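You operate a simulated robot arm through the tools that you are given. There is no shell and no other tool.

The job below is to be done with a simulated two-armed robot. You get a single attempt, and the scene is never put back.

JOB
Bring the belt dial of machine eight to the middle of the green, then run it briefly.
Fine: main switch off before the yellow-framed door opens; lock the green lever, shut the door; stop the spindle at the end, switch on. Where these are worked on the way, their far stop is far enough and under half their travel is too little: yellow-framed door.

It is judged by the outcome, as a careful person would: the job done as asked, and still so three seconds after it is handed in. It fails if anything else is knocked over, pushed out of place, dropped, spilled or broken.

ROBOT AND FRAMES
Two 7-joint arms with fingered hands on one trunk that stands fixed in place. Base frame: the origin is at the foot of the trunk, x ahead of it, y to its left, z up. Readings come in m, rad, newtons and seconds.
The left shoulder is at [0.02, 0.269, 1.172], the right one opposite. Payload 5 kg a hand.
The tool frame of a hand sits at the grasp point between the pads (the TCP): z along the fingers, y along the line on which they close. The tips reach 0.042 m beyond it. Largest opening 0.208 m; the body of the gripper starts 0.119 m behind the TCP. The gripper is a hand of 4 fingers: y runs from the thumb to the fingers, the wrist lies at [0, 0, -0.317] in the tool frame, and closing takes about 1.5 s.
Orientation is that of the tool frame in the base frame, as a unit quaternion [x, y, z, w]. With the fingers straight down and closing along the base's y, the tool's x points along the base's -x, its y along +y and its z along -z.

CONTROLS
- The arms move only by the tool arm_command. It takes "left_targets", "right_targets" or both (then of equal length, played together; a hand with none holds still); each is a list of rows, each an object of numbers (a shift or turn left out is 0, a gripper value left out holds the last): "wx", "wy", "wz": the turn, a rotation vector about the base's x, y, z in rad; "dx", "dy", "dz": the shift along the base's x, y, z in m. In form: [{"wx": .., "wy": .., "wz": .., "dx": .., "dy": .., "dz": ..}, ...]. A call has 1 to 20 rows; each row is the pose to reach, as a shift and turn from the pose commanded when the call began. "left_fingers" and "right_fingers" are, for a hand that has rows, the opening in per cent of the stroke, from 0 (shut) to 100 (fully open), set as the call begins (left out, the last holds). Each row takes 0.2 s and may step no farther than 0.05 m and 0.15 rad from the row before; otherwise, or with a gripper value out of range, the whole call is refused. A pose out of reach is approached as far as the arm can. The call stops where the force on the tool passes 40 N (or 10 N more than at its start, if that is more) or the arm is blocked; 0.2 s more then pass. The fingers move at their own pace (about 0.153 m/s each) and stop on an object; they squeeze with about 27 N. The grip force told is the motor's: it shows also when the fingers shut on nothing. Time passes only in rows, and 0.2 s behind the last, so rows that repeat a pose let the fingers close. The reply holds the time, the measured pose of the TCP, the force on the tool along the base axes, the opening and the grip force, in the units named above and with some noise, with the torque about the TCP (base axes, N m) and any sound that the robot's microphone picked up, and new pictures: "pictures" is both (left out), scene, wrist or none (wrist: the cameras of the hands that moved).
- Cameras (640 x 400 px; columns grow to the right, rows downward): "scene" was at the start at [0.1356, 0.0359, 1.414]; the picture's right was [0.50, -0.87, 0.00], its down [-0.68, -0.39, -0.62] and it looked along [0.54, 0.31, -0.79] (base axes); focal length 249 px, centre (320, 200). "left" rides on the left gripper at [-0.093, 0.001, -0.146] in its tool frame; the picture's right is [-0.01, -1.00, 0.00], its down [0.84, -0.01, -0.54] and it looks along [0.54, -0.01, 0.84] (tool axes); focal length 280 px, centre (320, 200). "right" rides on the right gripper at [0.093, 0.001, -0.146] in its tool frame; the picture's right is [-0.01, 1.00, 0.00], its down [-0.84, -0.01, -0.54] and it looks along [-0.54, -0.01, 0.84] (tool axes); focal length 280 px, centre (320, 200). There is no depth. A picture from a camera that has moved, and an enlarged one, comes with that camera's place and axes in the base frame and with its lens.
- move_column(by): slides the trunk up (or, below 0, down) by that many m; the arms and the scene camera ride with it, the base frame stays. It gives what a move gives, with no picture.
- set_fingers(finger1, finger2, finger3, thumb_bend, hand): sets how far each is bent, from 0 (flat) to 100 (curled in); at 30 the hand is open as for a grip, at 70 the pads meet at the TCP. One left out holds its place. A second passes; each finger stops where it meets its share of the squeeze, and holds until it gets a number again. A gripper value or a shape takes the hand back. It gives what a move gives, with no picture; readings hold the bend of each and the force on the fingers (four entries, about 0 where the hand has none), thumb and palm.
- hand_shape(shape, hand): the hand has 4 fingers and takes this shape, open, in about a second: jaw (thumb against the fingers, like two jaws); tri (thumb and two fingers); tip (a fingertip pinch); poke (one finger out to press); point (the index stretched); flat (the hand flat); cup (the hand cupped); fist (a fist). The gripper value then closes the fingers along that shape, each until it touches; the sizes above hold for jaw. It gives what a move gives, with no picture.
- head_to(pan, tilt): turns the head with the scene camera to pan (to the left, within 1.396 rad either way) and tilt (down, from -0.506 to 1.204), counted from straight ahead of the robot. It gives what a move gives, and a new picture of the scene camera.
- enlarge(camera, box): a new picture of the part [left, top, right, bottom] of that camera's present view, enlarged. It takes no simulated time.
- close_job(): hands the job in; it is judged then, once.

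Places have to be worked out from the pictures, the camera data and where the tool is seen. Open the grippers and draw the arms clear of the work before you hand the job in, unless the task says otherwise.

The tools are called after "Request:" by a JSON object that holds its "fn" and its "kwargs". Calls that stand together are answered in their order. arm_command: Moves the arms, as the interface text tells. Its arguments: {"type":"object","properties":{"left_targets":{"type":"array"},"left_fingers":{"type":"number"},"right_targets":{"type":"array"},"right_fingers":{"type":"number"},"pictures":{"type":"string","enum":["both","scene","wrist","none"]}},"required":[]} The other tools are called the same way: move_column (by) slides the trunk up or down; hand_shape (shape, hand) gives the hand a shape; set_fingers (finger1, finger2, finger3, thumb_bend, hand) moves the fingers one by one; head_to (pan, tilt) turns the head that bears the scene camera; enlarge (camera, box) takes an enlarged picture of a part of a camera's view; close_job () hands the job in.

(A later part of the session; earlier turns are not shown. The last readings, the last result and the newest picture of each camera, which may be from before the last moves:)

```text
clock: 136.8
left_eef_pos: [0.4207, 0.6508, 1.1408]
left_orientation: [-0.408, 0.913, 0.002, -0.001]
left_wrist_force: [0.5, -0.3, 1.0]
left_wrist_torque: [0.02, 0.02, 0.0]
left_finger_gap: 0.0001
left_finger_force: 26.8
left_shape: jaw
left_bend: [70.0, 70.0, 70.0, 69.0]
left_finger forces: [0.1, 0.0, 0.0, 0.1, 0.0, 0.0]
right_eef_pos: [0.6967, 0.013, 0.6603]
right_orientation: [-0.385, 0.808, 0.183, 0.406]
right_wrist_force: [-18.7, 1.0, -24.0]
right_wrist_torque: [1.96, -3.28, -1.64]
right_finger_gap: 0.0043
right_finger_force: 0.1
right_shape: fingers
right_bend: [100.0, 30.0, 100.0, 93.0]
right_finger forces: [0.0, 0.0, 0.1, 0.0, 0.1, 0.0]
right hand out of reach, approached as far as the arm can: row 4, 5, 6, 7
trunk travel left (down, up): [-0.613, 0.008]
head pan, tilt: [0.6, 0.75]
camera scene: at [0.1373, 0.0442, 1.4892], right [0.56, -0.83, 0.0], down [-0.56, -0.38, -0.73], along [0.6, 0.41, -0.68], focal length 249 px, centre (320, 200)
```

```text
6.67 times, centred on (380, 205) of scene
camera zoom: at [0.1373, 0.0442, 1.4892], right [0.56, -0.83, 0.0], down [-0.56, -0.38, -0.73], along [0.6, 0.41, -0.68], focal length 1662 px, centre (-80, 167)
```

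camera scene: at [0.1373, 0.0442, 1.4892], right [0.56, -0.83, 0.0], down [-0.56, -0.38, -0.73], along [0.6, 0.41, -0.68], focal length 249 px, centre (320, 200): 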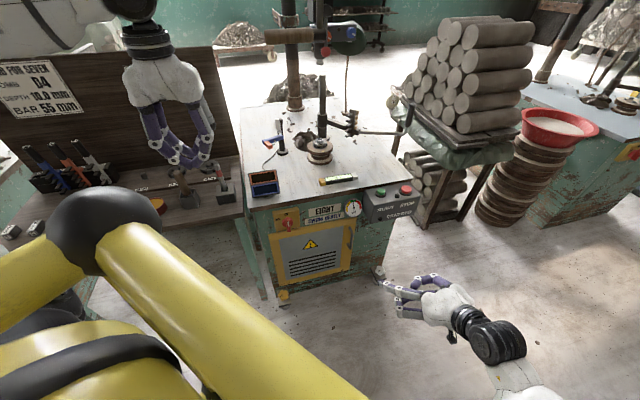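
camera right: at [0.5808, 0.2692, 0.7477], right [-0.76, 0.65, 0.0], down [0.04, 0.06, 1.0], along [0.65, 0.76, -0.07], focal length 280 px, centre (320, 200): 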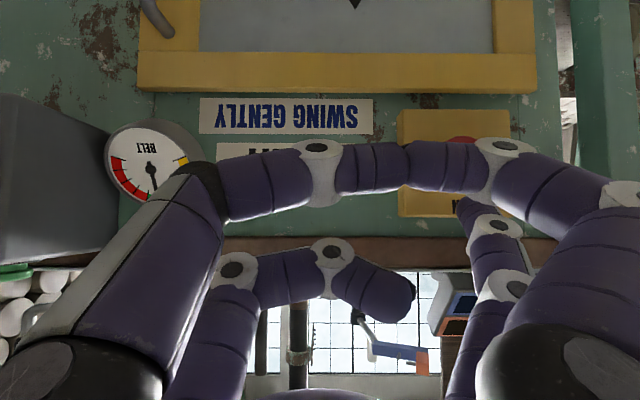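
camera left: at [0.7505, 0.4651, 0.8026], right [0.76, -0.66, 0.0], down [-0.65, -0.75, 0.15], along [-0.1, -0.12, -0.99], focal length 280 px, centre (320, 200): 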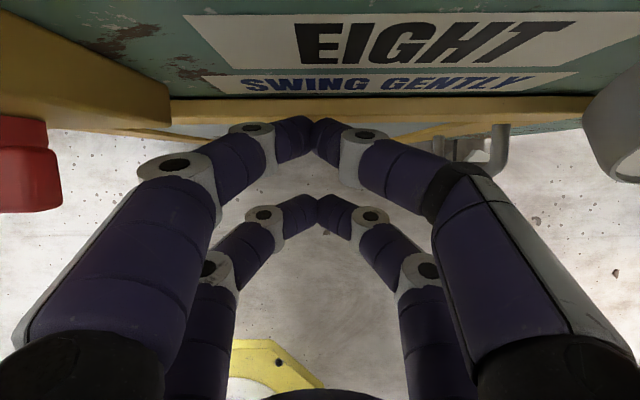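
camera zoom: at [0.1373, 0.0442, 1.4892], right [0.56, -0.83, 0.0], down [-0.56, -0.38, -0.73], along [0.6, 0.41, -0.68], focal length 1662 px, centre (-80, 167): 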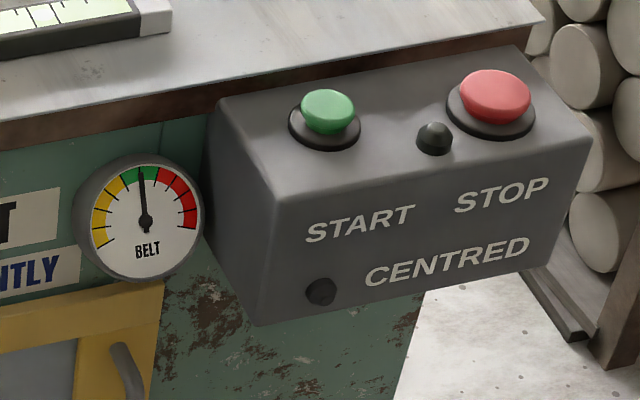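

Everything is set: switch ON, door shut, needle mid-green, lamps dark. START's cap is near [0.94, 0.28, 0.795], STOP near [1.01, 0.20, 0.797]. I bring the left hand, fingers closed as a prong, round the front to above START.

Request:
{"fn": "arm_command", "kwargs": {"left_targets": [{"dx": 0.0258, "dy": -0.04}, {"dx": 0.0516, "dy": -0.08}, {"dx": 0.0774, "dy": -0.12}, {"dx": 0.1032, "dy": -0.16}, {"dx": 0.129, "dy": -0.2}, {"wx": 0.0331, "wy": -0.0409, "wz": -0.0307, "dx": 0.1623, "dy": -0.2283, "dz": -0.0067}, {"wx": 0.0661, "wy": -0.0817, "wz": -0.0614, "dx": 0.1957, "dy": -0.2567, "dz": -0.0133}, {"wx": 0.0992, "wy": -0.1226, "wz": -0.0921, "dx": 0.229, "dy": -0.285, "dz": -0.02}, {"wx": 0.1323, "wy": -0.1634, "wz": -0.1228, "dx": 0.2623, "dy": -0.3133, "dz": -0.0267}, {"wx": 0.1654, "wy": -0.2043, "wz": -0.1535, "dx": 0.2957, "dy": -0.3417, "dz": -0.0333}, {"wx": 0.1984, "wy": -0.2451, "wz": -0.1841, "dx": 0.329, "dy": -0.37, "dz": -0.04}, {"wx": 0.2315, "wy": -0.286, "wz": -0.2148, "dx": 0.3615, "dy": -0.375, "dz": -0.065}, {"wx": 0.2646, "wy": -0.3268, "wz": -0.2455, "dx": 0.394, "dy": -0.38, "dz": -0.09}, {"wx": 0.2976, "wy": -0.3677, "wz": -0.2762, "dx": 0.4265, "dy": -0.385, "dz": -0.115}, {"wx": 0.3307, "wy": -0.4085, "wz": -0.3069, "dx": 0.459, "dy": -0.39, "dz": -0.14}], "left_fingers": 0, "pictures": "both"}}

```text
clock: 140.0
left_eef_pos: [0.8389, 0.3109, 1.0189]
left_orientation: [-0.252, 0.933, 0.064, 0.25]
left_wrist_force: [-0.3, 0.2, 0.2]
left_wrist_torque: [-0.02, 0.03, -0.01]
left_finger_gap: 0.0
left_finger_force: 26.9
left_shape: jaw
left_bend: [70.0, 70.0, 70.0, 69.0]
left_finger forces: [0.0, 0.0, 0.0, 0.1, 0.0, 0.0]
left hand out of reach, approached as far as the arm can: row 13, 14, 15
right_eef_pos: [0.6987, 0.0131, 0.6626]
right_orientation: [-0.384, 0.808, 0.185, 0.408]
right_wrist_force: [-0.5, -0.6, 0.6]
right_wrist_torque: [0.01, 0.0, 0.02]
right_finger_gap: 0.0045
right_finger_force: 0.1
right_shape: fingers
right_bend: [100.0, 30.0, 100.0, 93.0]
right_finger forces: [0.1, 0.0, 0.0, 0.1, 0.0, 0.0]
trunk travel left (down, up): [-0.613, 0.008]
head pan, tilt: [0.6, 0.75]
camera scene: at [0.1376, 0.0455, 1.4895], right [0.57, -0.82, 0.0], down [-0.56, -0.39, -0.73], along [0.6, 0.41, -0.68], focal length 249 px, centre (320, 200)
camera left: at [0.8454, 0.3167, 1.1904], right [0.51, -0.86, 0.01], down [-0.86, -0.51, 0.05], along [-0.03, -0.04, -1.0], focal length 280 px, centre (320, 200)
```

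scene: 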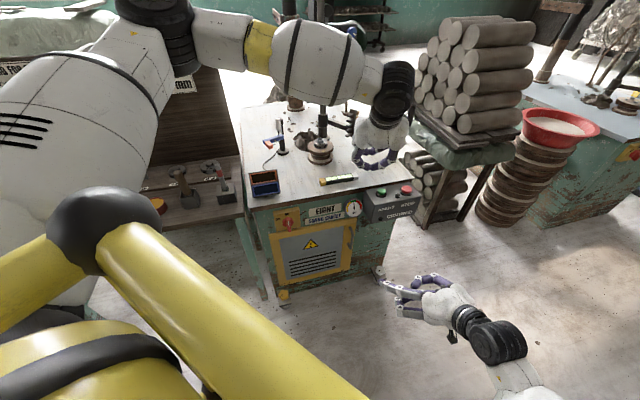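
left: 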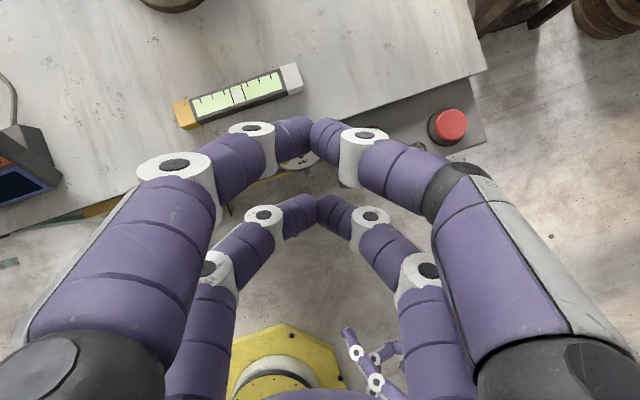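

Pitch and heading are good; the height will come from the trunk. I move horizontally over START and check with the wrist camera.

Request:
{"fn": "arm_command", "kwargs": {"left_targets": [{"dx": 0.0357, "dy": -0.0087}, {"dx": 0.0713, "dy": -0.0173}, {"dx": 0.107, "dy": -0.026}], "pictures": "both"}}

Request:
{"fn": "enlarge", "kwargs": {"camera": "scene", "box": [320, 90, 460, 240]}}

```text
clock: 140.8
left_eef_pos: [0.863, 0.3255, 1.0242]
left_orientation: [-0.242, 0.936, 0.071, 0.245]
left_wrist_force: [-0.2, -0.2, 0.1]
left_wrist_torque: [-0.02, 0.02, 0.0]
left_finger_gap: 0.0
left_finger_force: 27.3
left_shape: jaw
left_bend: [70.0, 70.0, 70.0, 69.0]
left_finger forces: [0.0, 0.0, 0.1, 0.0, 0.1, 0.1]
left hand out of reach, approached as far as the arm can: row 1, 2, 3
right_eef_pos: [0.6946, 0.0101, 0.6649]
right_orientation: [-0.382, 0.806, 0.185, 0.412]
right_wrist_force: [-0.3, 0.1, -0.1]
right_wrist_torque: [-0.01, 0.02, 0.02]
right_finger_gap: 0.0044
right_finger_force: 0.0
right_shape: fingers
right_bend: [100.0, 30.0, 100.0, 93.0]
right_finger forces: [0.0, 0.0, 0.0, 0.1, 0.0, 0.0]
trunk travel left (down, up): [-0.613, 0.008]
head pan, tilt: [0.6, 0.75]
camera scene: at [0.1279, 0.0375, 1.489], right [0.56, -0.83, 0.0], down [-0.56, -0.38, -0.74], along [0.61, 0.42, -0.68], focal length 249 px, centre (320, 200)
camera left: at [0.8717, 0.328, 1.1968], right [0.5, -0.87, 0.0], down [-0.87, -0.5, 0.05], along [-0.05, -0.02, -1.0], focal length 280 px, centre (320, 200)
```

scene: 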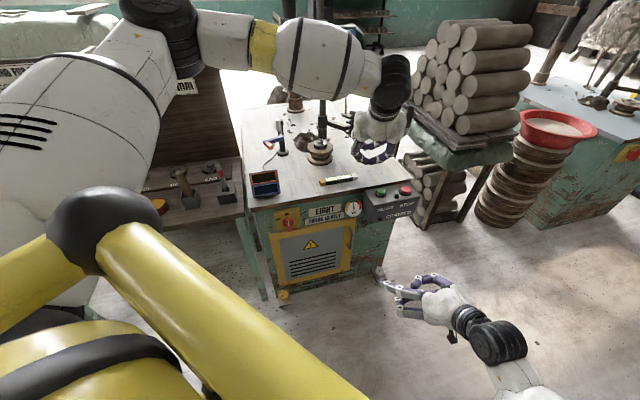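
left: 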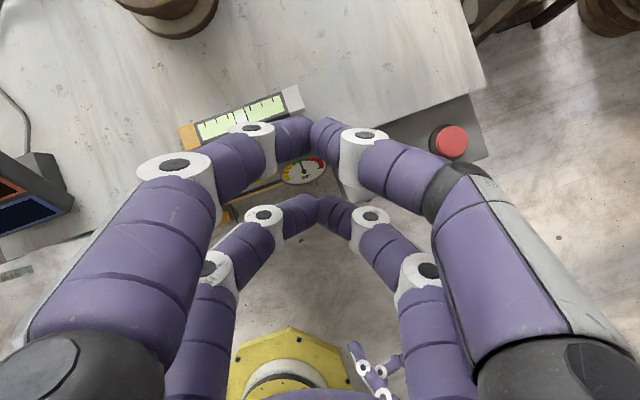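

```text
2.67 times, centred on (390, 165) of scene
camera zoom: at [0.1279, 0.0375, 1.489], right [0.56, -0.83, 0.0], down [-0.56, -0.38, -0.74], along [0.61, 0.42, -0.68], focal length 665 px, centre (133, 293)
```

zoom: 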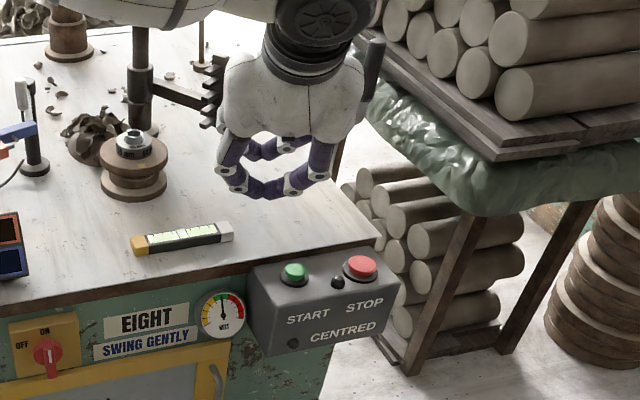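

The wrist is at its sideways limit with this heading; the forearm points forward-right, so I turn the hand about 34° clockwise (pointing straight ahead) while moving over START.

Request:
{"fn": "arm_command", "kwargs": {"left_targets": [{"wz": -0.14}, {"wz": -0.28, "dx": 0.02, "dy": -0.011}, {"wz": -0.42, "dx": 0.042, "dy": -0.023}, {"wz": -0.54, "dx": 0.063, "dy": -0.034}, {"wz": -0.6, "dx": 0.084, "dy": -0.0455}, {"wz": -0.6, "dx": 0.084, "dy": -0.0455}], "pictures": "both"}}

Request:
{"fn": "enlarge", "kwargs": {"camera": "scene", "box": [320, 90, 460, 240]}}

```text
clock: 142.4
left_eef_pos: [0.8922, 0.2283, 1.03]
left_orientation: [0.095, 0.965, -0.01, 0.245]
left_wrist_force: [0.3, 3.0, -1.8]
left_wrist_torque: [-0.26, 0.09, -0.11]
left_finger_gap: 0.0001
left_finger_force: 26.9
left_shape: jaw
left_bend: [70.0, 70.0, 70.0, 69.0]
left_finger forces: [0.0, 0.0, 0.0, 0.0, 0.0, 0.1]
left hand out of reach, approached as far as the arm can: row 5, 6
right_eef_pos: [0.6898, 0.008, 0.6765]
right_orientation: [-0.383, 0.802, 0.187, 0.418]
right_wrist_force: [-0.9, -2.9, 0.9]
right_wrist_torque: [0.2, -0.04, 0.23]
right_finger_gap: 0.0045
right_finger_force: 0.1
right_shape: fingers
right_bend: [100.0, 30.0, 100.0, 93.0]
right_finger forces: [0.0, 0.0, 0.1, 0.1, 0.0, 0.1]
trunk travel left (down, up): [-0.613, 0.008]
head pan, tilt: [0.6, 0.75]
stopped in row 6 (left hand): the arm was blocked; the commanded pose is now the measured one
camera scene: at [0.1153, 0.028, 1.4945], right [0.57, -0.82, 0.0], down [-0.55, -0.38, -0.75], along [0.61, 0.42, -0.67], focal length 249 px, centre (320, 200)
camera left: at [0.9045, 0.2215, 1.202], right [-0.17, -0.98, -0.02], down [-0.98, 0.17, 0.07], along [-0.07, 0.03, -1.0], focal length 280 px, centre (320, 200)
```

scene: 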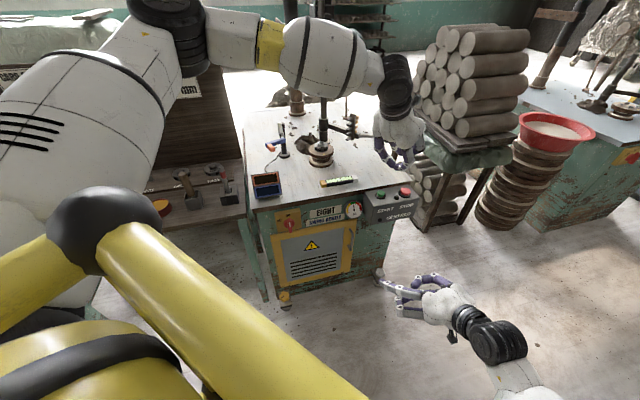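
left: 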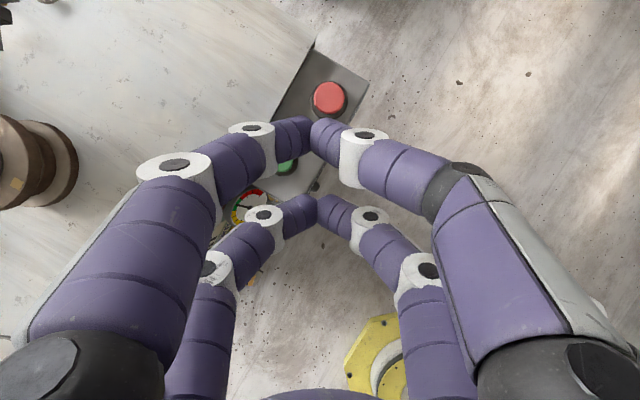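

```text
2.67 times, centred on (390, 165) of scene
camera zoom: at [0.1153, 0.028, 1.4945], right [0.57, -0.82, 0.0], down [-0.55, -0.38, -0.75], along [0.61, 0.42, -0.67], focal length 665 px, centre (133, 293)
```

zoom: 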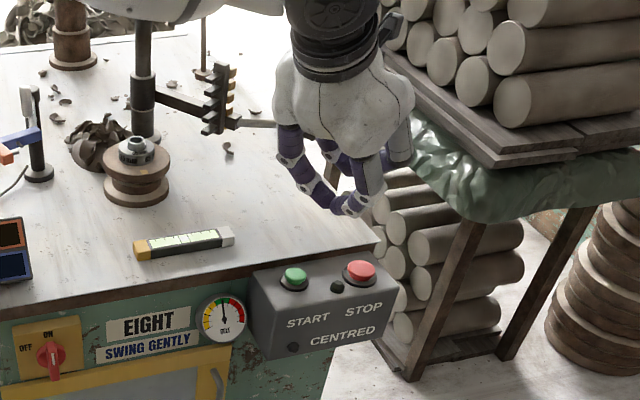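

The torso is being pushed back slightly – the left upper arm presses on the cage bar. I relieve that by raising the hand 10 cm relative to the shoulder (the trunk can do the lowering) while moving over START.

Request:
{"fn": "arm_command", "kwargs": {"left_targets": [{"dx": -0.005, "dz": 0.03}, {"dx": 0.0, "dy": 0.005, "dz": 0.06}, {"dx": 0.015, "dy": 0.02, "dz": 0.085}, {"dx": 0.035, "dy": 0.037, "dz": 0.1}, {"dx": 0.0548, "dy": 0.0517, "dz": 0.1}], "pictures": "both"}}

```text
clock: 143.3
left_eef_pos: [0.9154, 0.224, 1.1244]
left_orientation: [0.114, 0.961, -0.014, 0.25]
left_wrist_force: [2.0, 2.8, -0.6]
left_wrist_torque: [-0.21, 0.14, -0.14]
left_finger_gap: 0.0
left_finger_force: 27.2
left_shape: jaw
left_bend: [70.0, 70.0, 70.0, 69.0]
left_finger forces: [0.0, 0.0, 0.0, 0.0, 0.1, 0.1]
left hand out of reach, approached as far as the arm can: row 1
right_eef_pos: [0.6905, 0.0066, 0.6752]
right_orientation: [-0.382, 0.804, 0.188, 0.416]
right_wrist_force: [-1.4, -1.3, 2.1]
right_wrist_torque: [-0.07, 0.01, -0.08]
right_finger_gap: 0.0048
right_finger_force: 0.1
right_shape: fingers
right_bend: [100.0, 30.0, 100.0, 93.0]
right_finger forces: [0.0, 0.0, 0.1, 0.0, 0.0, 0.1]
trunk travel left (down, up): [-0.613, 0.008]
head pan, tilt: [0.6, 0.75]
stopped in row 4 (left hand): the force on the tool passed its limit at 190 N (the readings are from after the stop); the commanded pose is now the measured one
camera scene: at [0.1234, 0.0296, 1.4944], right [0.56, -0.83, 0.0], down [-0.56, -0.38, -0.74], along [0.61, 0.42, -0.67], focal length 249 px, centre (320, 200)
camera left: at [0.9251, 0.217, 1.2974], right [-0.21, -0.98, -0.03], down [-0.98, 0.21, 0.06], along [-0.06, 0.04, -1.0], focal length 280 px, centre (320, 200)
```

scene: 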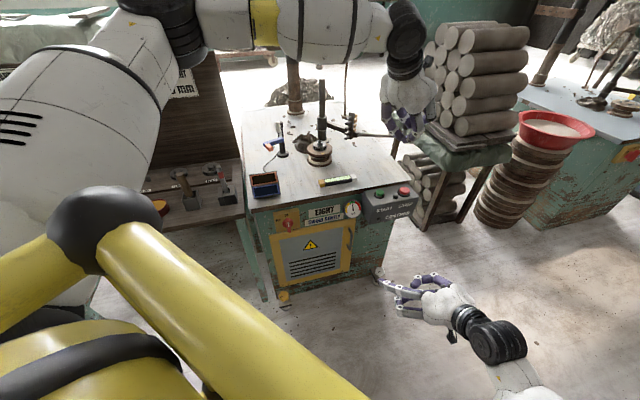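
left: 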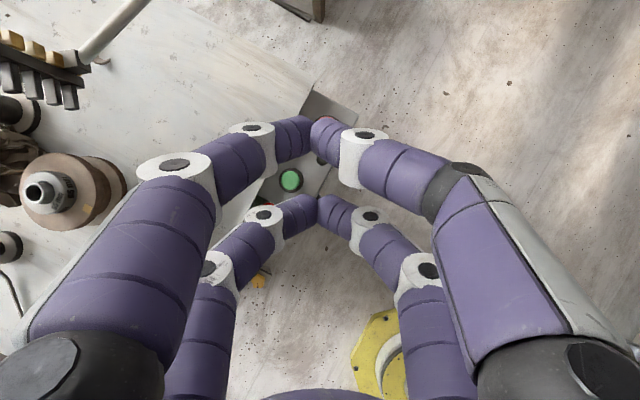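

There was a hard contact. I stop and look closely at the crank on the table and everything around the hand to see whether anything was touched or moved.

Request:
{"fn": "enlarge", "kwargs": {"camera": "scene", "box": [230, 50, 470, 230]}}

Request:
{"fn": "enlarge", "kwargs": {"camera": "left", "box": [0, 0, 320, 260]}}

```text
2.22 times, centred on (350, 140) of scene
camera zoom: at [0.1234, 0.0296, 1.4944], right [0.56, -0.83, 0.0], down [-0.56, -0.38, -0.74], along [0.61, 0.42, -0.67], focal length 554 px, centre (253, 333)
```

zoom: 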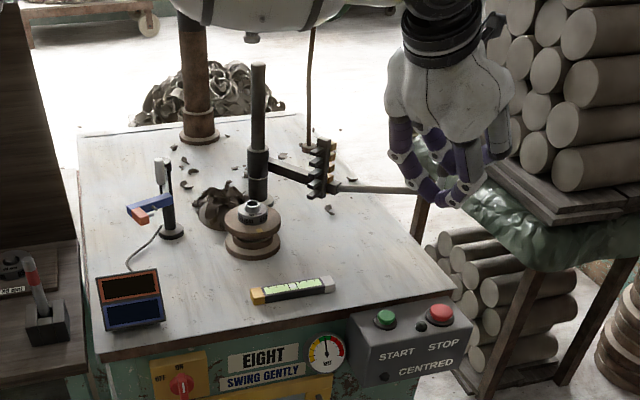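

```text
1.54 times, centred on (160, 130) of left
camera zoom: at [0.9251, 0.217, 1.2974], right [-0.21, -0.98, -0.03], down [-0.98, 0.21, 0.06], along [-0.06, 0.04, -1.0], focal length 431 px, centre (566, 308)
```

zoom: 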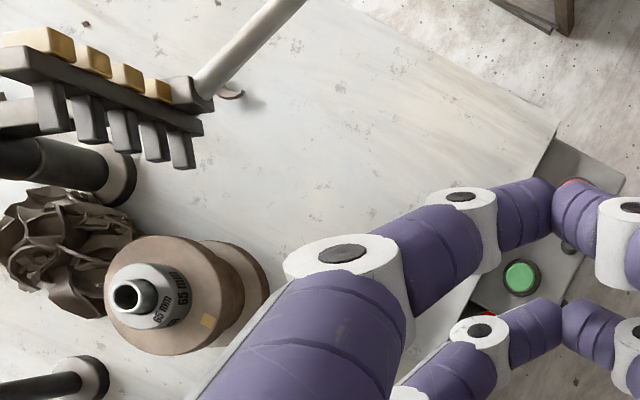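

The crank and table items are where they were; the shock came from the left upper arm sticking on my own cage bar and letting go. I lift the hand a further 5 cm and check that the torso comes back to its normal position.

Request:
{"fn": "arm_command", "kwargs": {"left_targets": [{"dz": 0.025}, {"dz": 0.05}, {"dz": 0.05}], "pictures": "scene"}}

```text
clock: 144.3
left_eef_pos: [0.9007, 0.2204, 1.1486]
left_orientation: [0.127, 0.963, -0.014, 0.238]
left_wrist_force: [0.7, 0.6, -0.6]
left_wrist_torque: [-0.14, 0.09, -0.06]
left_finger_gap: 0.0
left_finger_force: 27.1
left_shape: jaw
left_bend: [70.0, 70.0, 70.0, 69.0]
left_finger forces: [0.0, 0.0, 0.0, 0.1, 0.0, 0.0]
left hand out of reach, approached as far as the arm can: row 1, 2, 3
right_eef_pos: [0.6939, 0.0121, 0.67]
right_orientation: [-0.384, 0.805, 0.186, 0.413]
right_wrist_force: [-1.5, -0.5, 1.4]
right_wrist_torque: [-0.04, 0.05, -0.01]
right_finger_gap: 0.0048
right_finger_force: 0.1
right_shape: fingers
right_bend: [100.0, 30.0, 100.0, 93.0]
right_finger forces: [0.0, 0.0, 0.0, 0.1, 0.0, 0.0]
trunk travel left (down, up): [-0.613, 0.008]
head pan, tilt: [0.6, 0.75]
stopped in row 3 (left hand): the arm was blocked; the commanded pose is now the measured one
camera scene: at [0.1274, 0.0368, 1.4927], right [0.57, -0.82, 0.0], down [-0.56, -0.38, -0.74], along [0.61, 0.42, -0.68], focal length 249 px, centre (320, 200)
```

scene: 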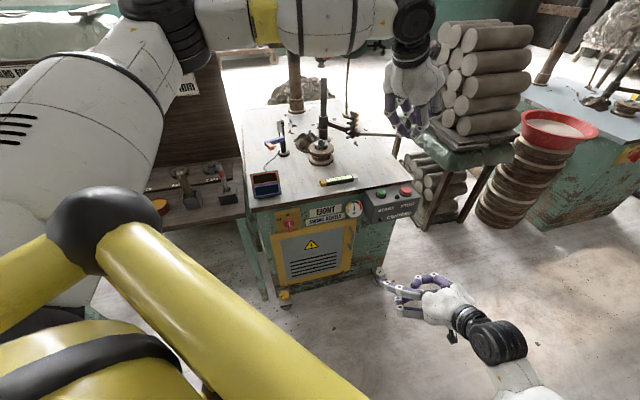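

The upper arm still rubs on the cage in this posture, so the left arm isn't suited for the buttons. I back it out along the way it came and will use the right arm, which can reach the box pointing straight at it.

Request:
{"fn": "arm_command", "kwargs": {"left_targets": [{"wz": 0.12, "dx": -0.02, "dy": 0.02, "dz": -0.005}, {"wz": 0.24, "dx": -0.04, "dy": 0.04, "dz": -0.015}, {"wz": 0.36, "dx": -0.06, "dy": 0.06, "dz": -0.03}, {"wz": 0.48, "dx": -0.08, "dy": 0.08, "dz": -0.045}, {"wz": 0.6, "dx": -0.1, "dy": 0.1, "dz": -0.06}], "pictures": "scene"}}

```text
clock: 145.5
left_eef_pos: [0.8129, 0.3351, 1.0811]
left_orientation: [-0.172, 0.956, 0.052, 0.232]
left_wrist_force: [0.5, 1.0, 0.8]
left_wrist_torque: [-0.07, 0.02, -0.01]
left_finger_gap: 0.0
left_finger_force: 26.7
left_shape: jaw
left_bend: [70.0, 70.0, 70.0, 69.0]
left_finger forces: [0.1, 0.1, 0.1, 0.0, 0.0, 0.0]
right_eef_pos: [0.6982, 0.0133, 0.6626]
right_orientation: [-0.384, 0.808, 0.185, 0.408]
right_wrist_force: [-0.4, -0.1, 0.4]
right_wrist_torque: [-0.03, 0.04, -0.02]
right_finger_gap: 0.0044
right_finger_force: 0.1
right_shape: fingers
right_bend: [100.0, 30.0, 100.0, 93.0]
right_finger forces: [0.0, 0.0, 0.0, 0.1, 0.1, 0.1]
trunk travel left (down, up): [-0.613, 0.008]
head pan, tilt: [0.6, 0.75]
camera scene: at [0.1375, 0.0458, 1.4896], right [0.56, -0.83, 0.0], down [-0.56, -0.39, -0.73], along [0.6, 0.41, -0.68], focal length 249 px, centre (320, 200)
```

scene: 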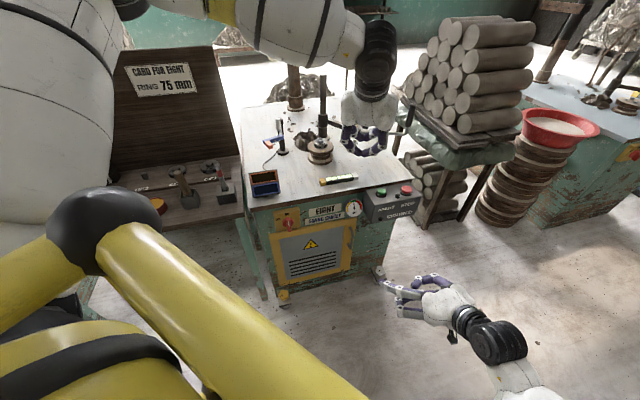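

The torso is back to normal. I return the left hand to its parking place at the left.

Request:
{"fn": "arm_command", "kwargs": {"left_targets": [{"wx": -0.0266, "wy": 0.0632, "dx": -0.0376, "dy": 0.0164, "dz": 0.0086}, {"wx": -0.0531, "wy": 0.1264, "dx": -0.0751, "dy": 0.0329, "dz": 0.0171}, {"wx": -0.0797, "wy": 0.1896, "dx": -0.1127, "dy": 0.0493, "dz": 0.0257}, {"wx": -0.1063, "wy": 0.2529, "dx": -0.1503, "dy": 0.0657, "dz": 0.0343}, {"wx": -0.1329, "wy": 0.3161, "dx": -0.1879, "dy": 0.0821, "dz": 0.0429}, {"wx": -0.1594, "wy": 0.3793, "dx": -0.2254, "dy": 0.0986, "dz": 0.0514}, {"wx": -0.186, "wy": 0.4425, "dx": -0.263, "dy": 0.115, "dz": 0.06}, {"wx": -0.186, "wy": 0.4425, "dx": -0.2847, "dy": 0.1483, "dz": 0.06}, {"wx": -0.186, "wy": 0.4425, "dx": -0.3063, "dy": 0.1817, "dz": 0.06}, {"wx": -0.186, "wy": 0.4425, "dx": -0.328, "dy": 0.215, "dz": 0.06}, {"wx": -0.186, "wy": 0.4425, "dx": -0.3497, "dy": 0.2483, "dz": 0.06}, {"wx": -0.186, "wy": 0.4425, "dx": -0.3713, "dy": 0.2817, "dz": 0.06}, {"wx": -0.186, "wy": 0.4425, "dx": -0.393, "dy": 0.315, "dz": 0.06}], "pictures": "scene"}}

Request:
{"fn": "enlarge", "kwargs": {"camera": "scene", "box": [230, 60, 430, 310]}}

```text
clock: 148.3
left_eef_pos: [0.4177, 0.6513, 1.1405]
left_orientation: [-0.175, 0.985, 0.001, 0.0]
left_wrist_force: [-0.7, -0.1, 0.2]
left_wrist_torque: [-0.03, -0.15, 0.04]
left_finger_gap: 0.0
left_finger_force: 26.9
left_shape: jaw
left_bend: [70.0, 70.0, 70.0, 69.0]
left_finger forces: [0.1, 0.0, 0.0, 0.1, 0.0, 0.0]
right_eef_pos: [0.6976, 0.0142, 0.6626]
right_orientation: [-0.383, 0.807, 0.185, 0.409]
right_wrist_force: [0.7, 0.5, 1.4]
right_wrist_torque: [-0.14, 0.08, -0.1]
right_finger_gap: 0.0043
right_finger_force: 0.1
right_shape: fingers
right_bend: [100.0, 30.0, 100.0, 93.0]
right_finger forces: [0.1, 0.0, 0.0, 0.1, 0.0, 0.0]
trunk travel left (down, up): [-0.613, 0.008]
head pan, tilt: [0.6, 0.75]
camera scene: at [0.1369, 0.0458, 1.4896], right [0.57, -0.82, 0.0], down [-0.56, -0.39, -0.73], along [0.6, 0.41, -0.68], focal length 249 px, centre (320, 200)
```

scene: 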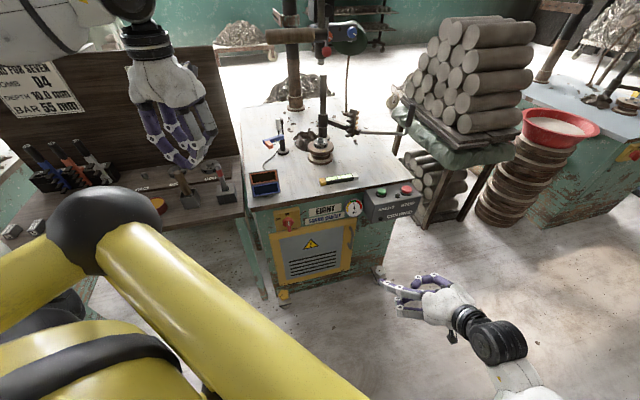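

```text
1.60 times, centred on (330, 185) of scene
camera zoom: at [0.1369, 0.0458, 1.4896], right [0.57, -0.82, 0.0], down [-0.56, -0.39, -0.73], along [0.6, 0.41, -0.68], focal length 399 px, centre (304, 224)
```

zoom: 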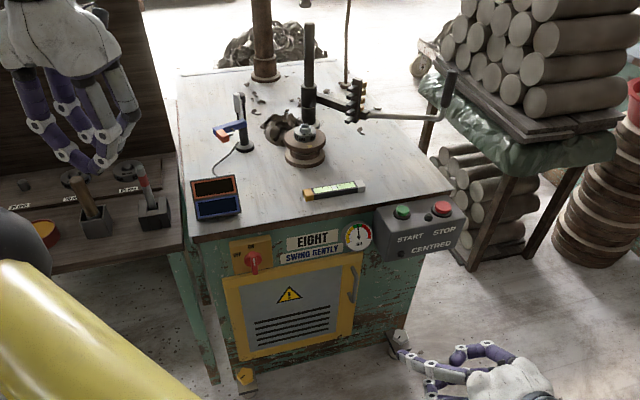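

Nothing on the table has moved. Now the right hand: I close its fingers to a prong, raise it, turn it to point at the box and approach START from the front, stopping just above it.

Request:
{"fn": "arm_command", "kwargs": {"right_targets": [{"wz": -0.04, "dy": 0.003, "dz": 0.04}, {"wz": -0.08, "dy": 0.006, "dz": 0.08}, {"wz": -0.12, "dy": 0.01, "dz": 0.12}, {"wz": -0.16, "dy": 0.013, "dz": 0.16}, {"wz": -0.2, "dy": 0.016, "dz": 0.2}, {"wz": -0.24, "dx": 0.027, "dy": 0.045, "dz": 0.21}, {"wz": -0.28, "dx": 0.054, "dy": 0.074, "dz": 0.215}, {"wz": -0.32, "dx": 0.081, "dy": 0.103, "dz": 0.215}, {"wz": -0.33, "dx": 0.108, "dy": 0.132, "dz": 0.21}, {"wz": -0.33, "dx": 0.135, "dy": 0.161, "dz": 0.208}, {"wz": -0.33, "dx": 0.162, "dy": 0.19, "dz": 0.205}, {"wz": -0.33, "dx": 0.189, "dy": 0.219, "dz": 0.203}], "right_fingers": 0, "pictures": "both"}}

Request:
{"fn": "enlarge", "kwargs": {"camera": "scene", "box": [320, 120, 460, 260]}}

```text
clock: 150.9
left_eef_pos: [0.4183, 0.652, 1.1398]
left_orientation: [-0.175, 0.985, 0.0, -0.001]
left_wrist_force: [-0.7, 0.3, -1.0]
left_wrist_torque: [-0.06, -0.03, 0.0]
left_finger_gap: 0.0
left_finger_force: 26.8
left_shape: jaw
left_bend: [70.0, 70.0, 70.0, 69.0]
left_finger forces: [0.0, 0.0, 0.1, 0.0, 0.0, 0.0]
right_eef_pos: [0.8876, 0.2336, 0.8686]
right_orientation: [-0.246, 0.86, 0.114, 0.433]
right_wrist_force: [-0.3, 0.2, 0.0]
right_wrist_torque: [0.05, -0.03, 0.04]
right_finger_gap: 0.0
right_finger_force: 27.3
right_shape: jaw
right_bend: [76.0, 70.0, 70.0, 72.0]
right_finger forces: [0.0, 0.1, 0.1, 0.0, 0.0, 0.0]
trunk travel left (down, up): [-0.613, 0.008]
head pan, tilt: [0.6, 0.75]
camera scene: at [0.1374, 0.0461, 1.4894], right [0.57, -0.82, 0.0], down [-0.56, -0.39, -0.73], along [0.6, 0.41, -0.68], focal length 249 px, centre (320, 200)
camera right: at [0.7371, 0.1449, 0.8792], right [-0.51, 0.86, 0.0], down [0.06, 0.04, 1.0], along [0.86, 0.51, -0.07], focal length 280 px, centre (320, 200)
```

scene: 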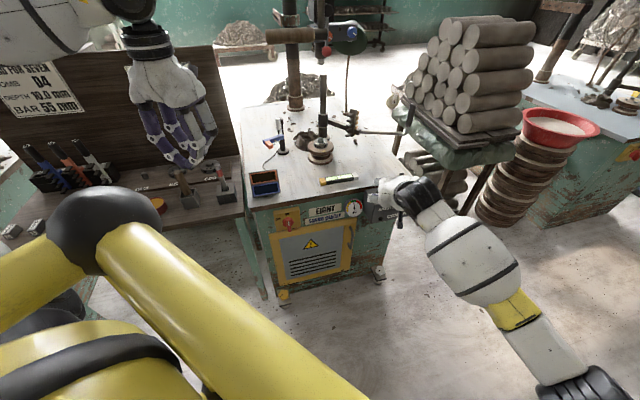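
right: 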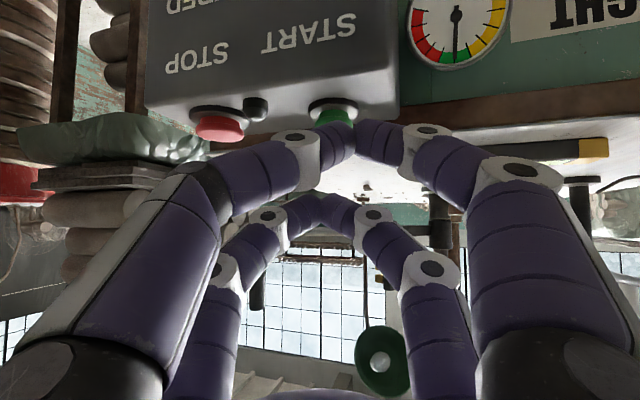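

```text
2.86 times, centred on (390, 190) of scene
camera zoom: at [0.1374, 0.0461, 1.4894], right [0.57, -0.82, 0.0], down [-0.56, -0.39, -0.73], along [0.6, 0.41, -0.68], focal length 712 px, centre (120, 229)
```

zoom: 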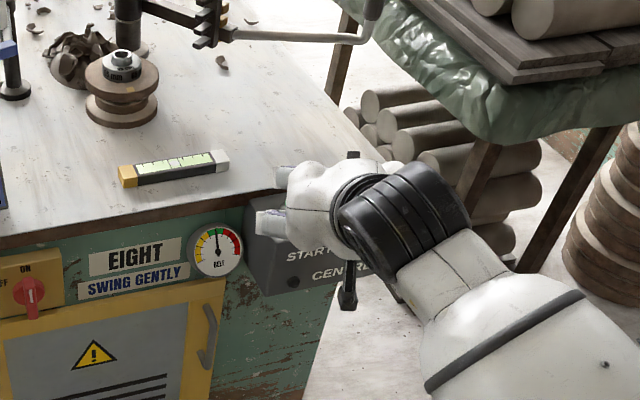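

The prong's lower tips are a few centimetres short of START and slightly higher. I move horizontally over the green cap and check.

Request:
{"fn": "arm_command", "kwargs": {"right_targets": [{"dx": 0.0177, "dy": 0.0085, "dz": 0.003}, {"dx": 0.0353, "dy": 0.0169, "dz": 0.005}, {"dx": 0.053, "dy": 0.0254, "dz": 0.005}], "pictures": "both"}}

Request:
{"fn": "enlarge", "kwargs": {"camera": "right", "box": [220, 40, 460, 200]}}

Request:
{"fn": "enlarge", "kwargs": {"camera": "scene", "box": [350, 160, 430, 230]}}

```text
clock: 151.7
left_eef_pos: [0.4184, 0.6523, 1.1404]
left_orientation: [-0.176, 0.984, 0.0, -0.001]
left_wrist_force: [-1.0, 0.3, -0.8]
left_wrist_torque: [-0.03, -0.01, 0.0]
left_finger_gap: 0.0001
left_finger_force: 27.5
left_shape: jaw
left_bend: [70.0, 70.0, 70.0, 69.0]
left_finger forces: [0.1, 0.0, 0.1, 0.0, 0.0, 0.0]
right_eef_pos: [0.9385, 0.2596, 0.8709]
right_orientation: [-0.246, 0.859, 0.115, 0.434]
right_wrist_force: [0.6, 1.3, -0.3]
right_wrist_torque: [0.0, -0.04, -0.02]
right_finger_gap: 0.0
right_finger_force: 26.8
right_shape: jaw
right_bend: [76.0, 70.0, 70.0, 72.0]
right_finger forces: [0.1, 0.1, 0.0, 0.0, 0.1, 0.0]
trunk travel left (down, up): [-0.613, 0.008]
head pan, tilt: [0.6, 0.75]
camera scene: at [0.1375, 0.0457, 1.4894], right [0.57, -0.82, 0.0], down [-0.56, -0.39, -0.73], along [0.6, 0.41, -0.68], focal length 249 px, centre (320, 200)
camera right: at [0.7896, 0.1703, 0.8823], right [-0.51, 0.86, 0.0], down [0.06, 0.04, 1.0], along [0.86, 0.51, -0.07], focal length 280 px, centre (320, 200)
```

scene: 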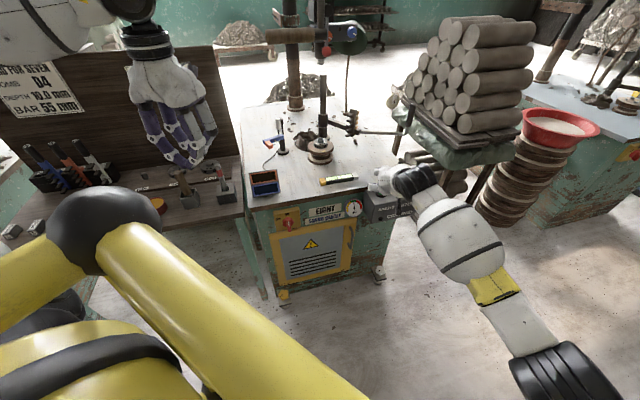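
right: 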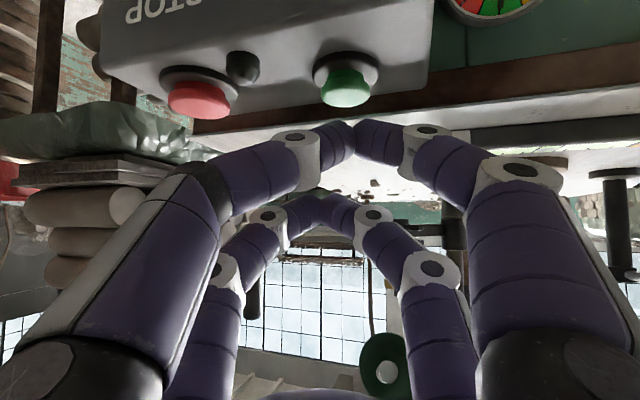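

```text
2.50 times, centred on (340, 120) of right
camera zoom: at [0.7896, 0.1703, 0.8823], right [-0.51, 0.86, 0.0], down [0.06, 0.04, 1.0], along [0.86, 0.51, -0.07], focal length 701 px, centre (270, 400)
```

zoom: 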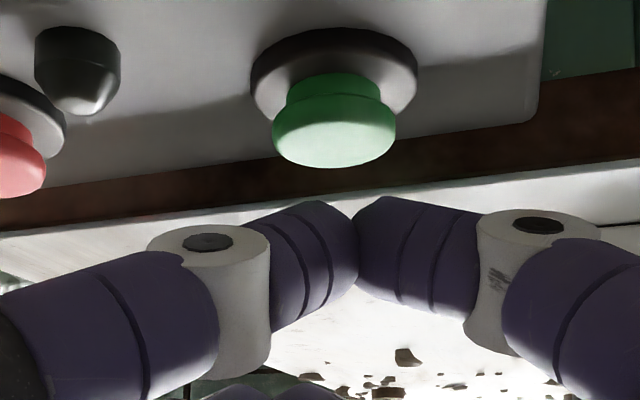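

```text
5.71 times, centred on (390, 195) of scene
camera zoom: at [0.1375, 0.0457, 1.4894], right [0.57, -0.82, 0.0], down [-0.56, -0.39, -0.73], along [0.6, 0.41, -0.68], focal length 1425 px, centre (-80, 229)
```

zoom: 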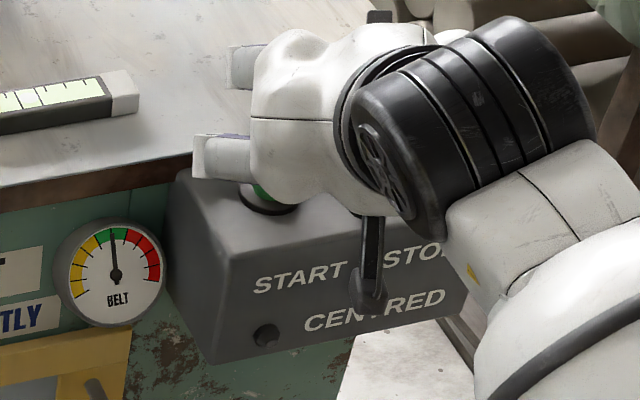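

The prong is over START with about 7 mm gap. Before starting, I make sure I can also reach STOP: lift a little and move over the red cap.

Request:
{"fn": "arm_command", "kwargs": {"right_targets": [{"dz": 0.025}, {"dx": 0.0246, "dy": -0.0283, "dz": 0.03}, {"dx": 0.0493, "dy": -0.0567, "dz": 0.03}, {"dx": 0.074, "dy": -0.085, "dz": 0.025}, {"dx": 0.074, "dy": -0.085, "dz": 0.015}], "pictures": "both"}}

Request:
{"fn": "enlarge", "kwargs": {"camera": "right", "box": [220, 40, 460, 200]}}

```text
clock: 152.9
left_eef_pos: [0.4178, 0.6535, 1.14]
left_orientation: [-0.176, 0.984, 0.002, 0.0]
left_wrist_force: [0.0, -0.8, 0.3]
left_wrist_torque: [-0.04, -0.03, 0.0]
left_finger_gap: 0.0
left_finger_force: 27.0
left_shape: jaw
left_bend: [70.0, 70.0, 70.0, 69.0]
left_finger forces: [0.0, 0.0, 0.1, 0.1, 0.0, 0.0]
right_eef_pos: [1.0148, 0.1743, 0.8857]
right_orientation: [-0.244, 0.859, 0.114, 0.435]
right_wrist_force: [-0.8, 0.4, 0.9]
right_wrist_torque: [-0.07, 0.01, -0.11]
right_finger_gap: 0.0001
right_finger_force: 26.8
right_shape: jaw
right_bend: [76.0, 70.0, 70.0, 72.0]
right_finger forces: [0.0, 0.0, 0.1, 0.0, 0.1, 0.1]
trunk travel left (down, up): [-0.613, 0.008]
head pan, tilt: [0.6, 0.75]
camera scene: at [0.1375, 0.0459, 1.4895], right [0.57, -0.82, 0.0], down [-0.56, -0.39, -0.73], along [0.6, 0.41, -0.68], focal length 249 px, centre (320, 200)
camera right: at [0.8647, 0.0844, 0.8965], right [-0.51, 0.86, 0.0], down [0.06, 0.04, 1.0], along [0.86, 0.51, -0.07], focal length 280 px, centre (320, 200)
```

scene: 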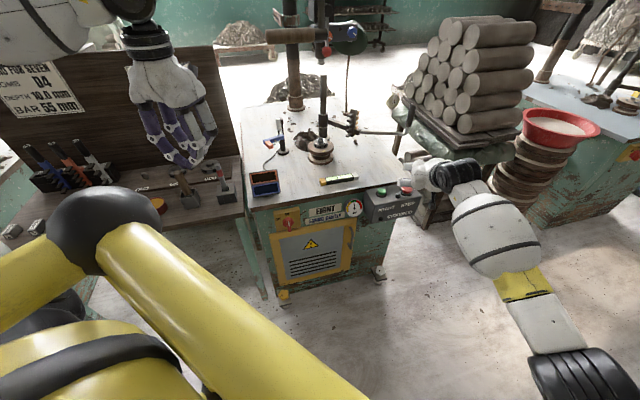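
right: 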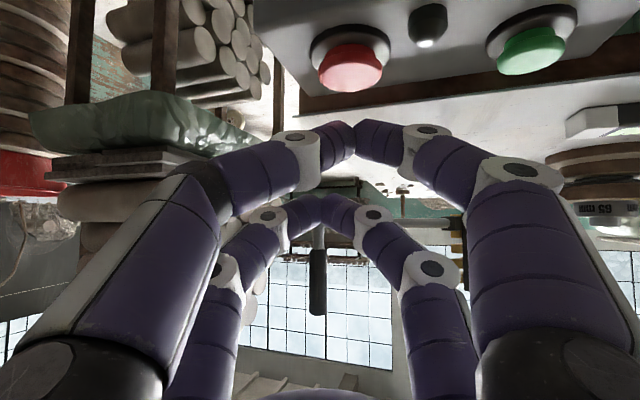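

```text
2.50 times, centred on (340, 120) of right
camera zoom: at [0.8647, 0.0844, 0.8965], right [-0.51, 0.86, 0.0], down [0.06, 0.04, 1.0], along [0.86, 0.51, -0.07], focal length 701 px, centre (270, 400)
```

zoom: 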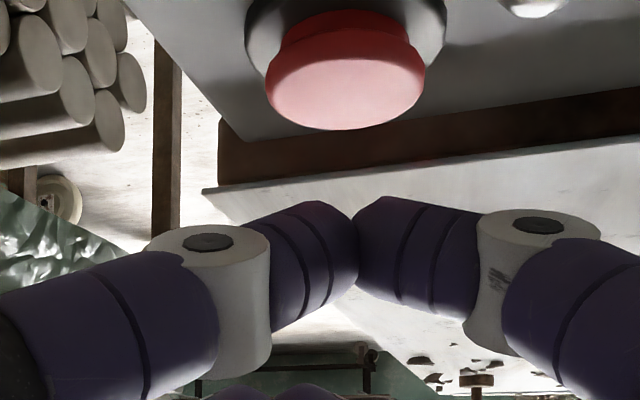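

STOP is well within reach too. Now I go back over START and press it down gently.

Request:
{"fn": "arm_command", "kwargs": {"right_targets": [{"dx": -0.0228, "dy": 0.0272, "dz": 0.008}, {"dx": -0.0456, "dy": 0.0545, "dz": 0.008}, {"dx": -0.0684, "dy": 0.0817, "dz": 0.0}, {"dx": -0.0684, "dy": 0.0817, "dz": -0.012}, {"dx": -0.0684, "dy": 0.0817, "dz": -0.02}, {"dx": -0.0684, "dy": 0.0817, "dz": -0.027}, {"dx": -0.0684, "dy": 0.0817, "dz": -0.033}], "pictures": "both"}}

```text
clock: 154.5
left_eef_pos: [0.4186, 0.6514, 1.1398]
left_orientation: [-0.176, 0.984, 0.001, -0.001]
left_wrist_force: [0.4, 0.2, -0.7]
left_wrist_torque: [0.0, 0.01, 0.01]
left_finger_gap: 0.0
left_finger_force: 26.8
left_shape: jaw
left_bend: [70.0, 70.0, 70.0, 69.0]
left_finger forces: [0.0, 0.0, 0.0, 0.1, 0.1, 0.0]
right_eef_pos: [0.9451, 0.2537, 0.8525]
right_orientation: [-0.245, 0.86, 0.114, 0.433]
right_wrist_force: [-0.7, 0.5, 1.1]
right_wrist_torque: [0.02, 0.02, -0.01]
right_finger_gap: 0.0
right_finger_force: 27.0
right_shape: jaw
right_bend: [76.0, 70.0, 70.0, 72.0]
right_finger forces: [0.1, 0.1, 0.0, 0.0, 0.0, 0.1]
trunk travel left (down, up): [-0.613, 0.008]
head pan, tilt: [0.6, 0.75]
camera scene: at [0.1377, 0.0455, 1.4895], right [0.57, -0.83, 0.0], down [-0.56, -0.39, -0.73], along [0.6, 0.41, -0.68], focal length 249 px, centre (320, 200)
camera right: at [0.796, 0.1648, 0.8635], right [-0.51, 0.86, 0.0], down [0.06, 0.04, 1.0], along [0.86, 0.51, -0.07], focal length 280 px, centre (320, 200)
```

scene: 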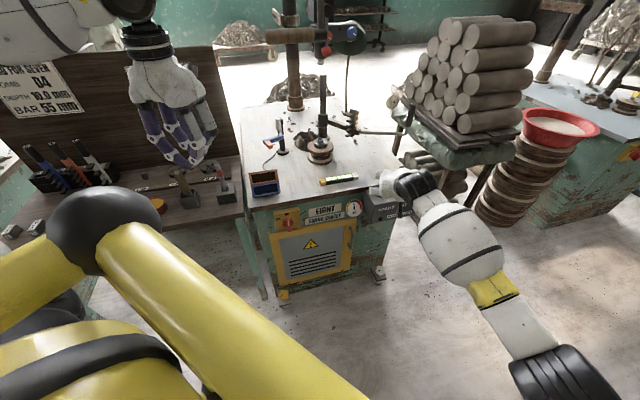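
right: 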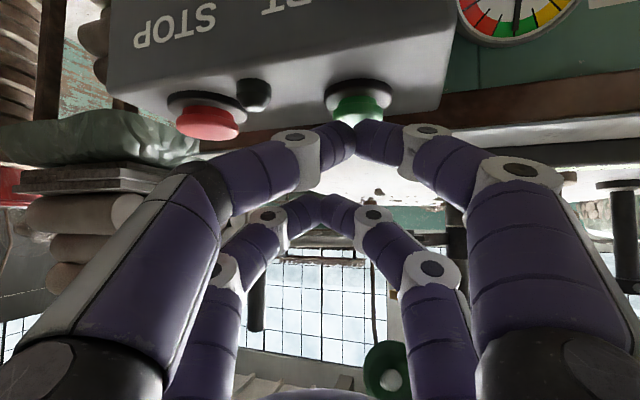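

Not yet touching. I continue down in small steps.

Request:
{"fn": "arm_command", "kwargs": {"right_targets": [{"dz": -0.005}, {"dz": -0.01}, {"dz": -0.015}, {"dz": -0.02}], "pictures": "wrist"}}

Request:
{"fn": "enlarge", "kwargs": {"camera": "right", "box": [220, 40, 460, 200]}}

```text
clock: 155.6
left_eef_pos: [0.4174, 0.6517, 1.1404]
left_orientation: [-0.174, 0.985, 0.0, -0.001]
left_wrist_force: [0.0, 0.3, -0.2]
left_wrist_torque: [-0.05, 0.1, -0.02]
left_finger_gap: 0.0
left_finger_force: 27.5
left_shape: jaw
left_bend: [70.0, 70.0, 70.0, 69.0]
left_finger forces: [0.1, 0.0, 0.0, 0.0, 0.0, 0.0]
right_eef_pos: [0.947, 0.2578, 0.8442]
right_orientation: [-0.246, 0.856, 0.119, 0.44]
right_wrist_force: [-1.6, -0.9, 20.3]
right_wrist_torque: [0.44, 0.24, 0.03]
right_finger_gap: 0.0
right_finger_force: 26.8
right_shape: jaw
right_bend: [77.0, 70.0, 70.0, 73.0]
right_finger forces: [32.2, 0.0, 0.0, 0.0, 0.0, 0.0]
trunk travel left (down, up): [-0.613, 0.008]
head pan, tilt: [0.6, 0.75]
heard: click
stopped in row 4 (right hand): the force on the tool passed its limit at 42 N (the readings are from after the stop); the commanded pose is now the measured one
camera right: at [0.7982, 0.1684, 0.8532], right [-0.52, 0.86, 0.0], down [0.05, 0.03, 1.0], along [0.85, 0.52, -0.06], focal length 280 px, centre (320, 200)
```

right: 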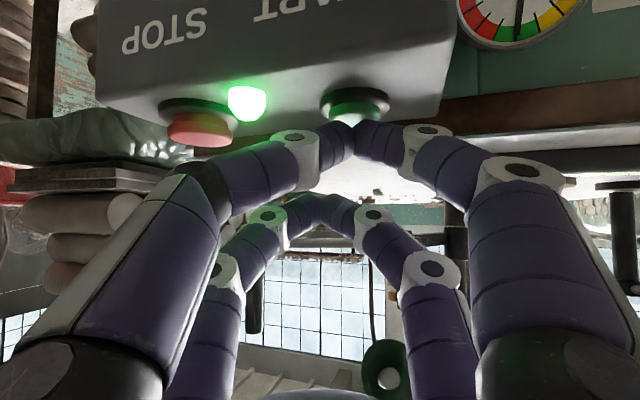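

```text
2.50 times, centred on (340, 120) of right
camera zoom: at [0.7982, 0.1684, 0.8532], right [-0.52, 0.86, 0.0], down [0.05, 0.03, 1.0], along [0.85, 0.52, -0.06], focal length 701 px, centre (270, 400)
```

zoom: 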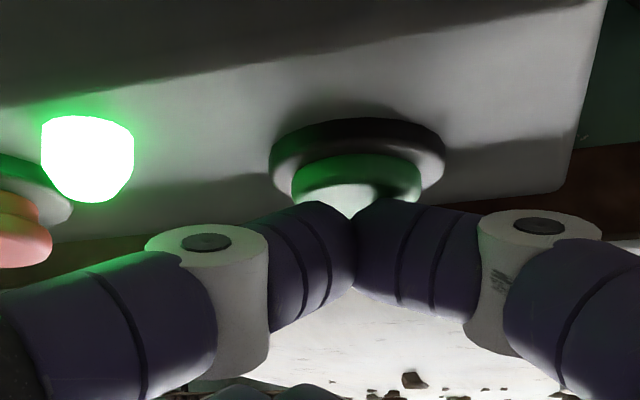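

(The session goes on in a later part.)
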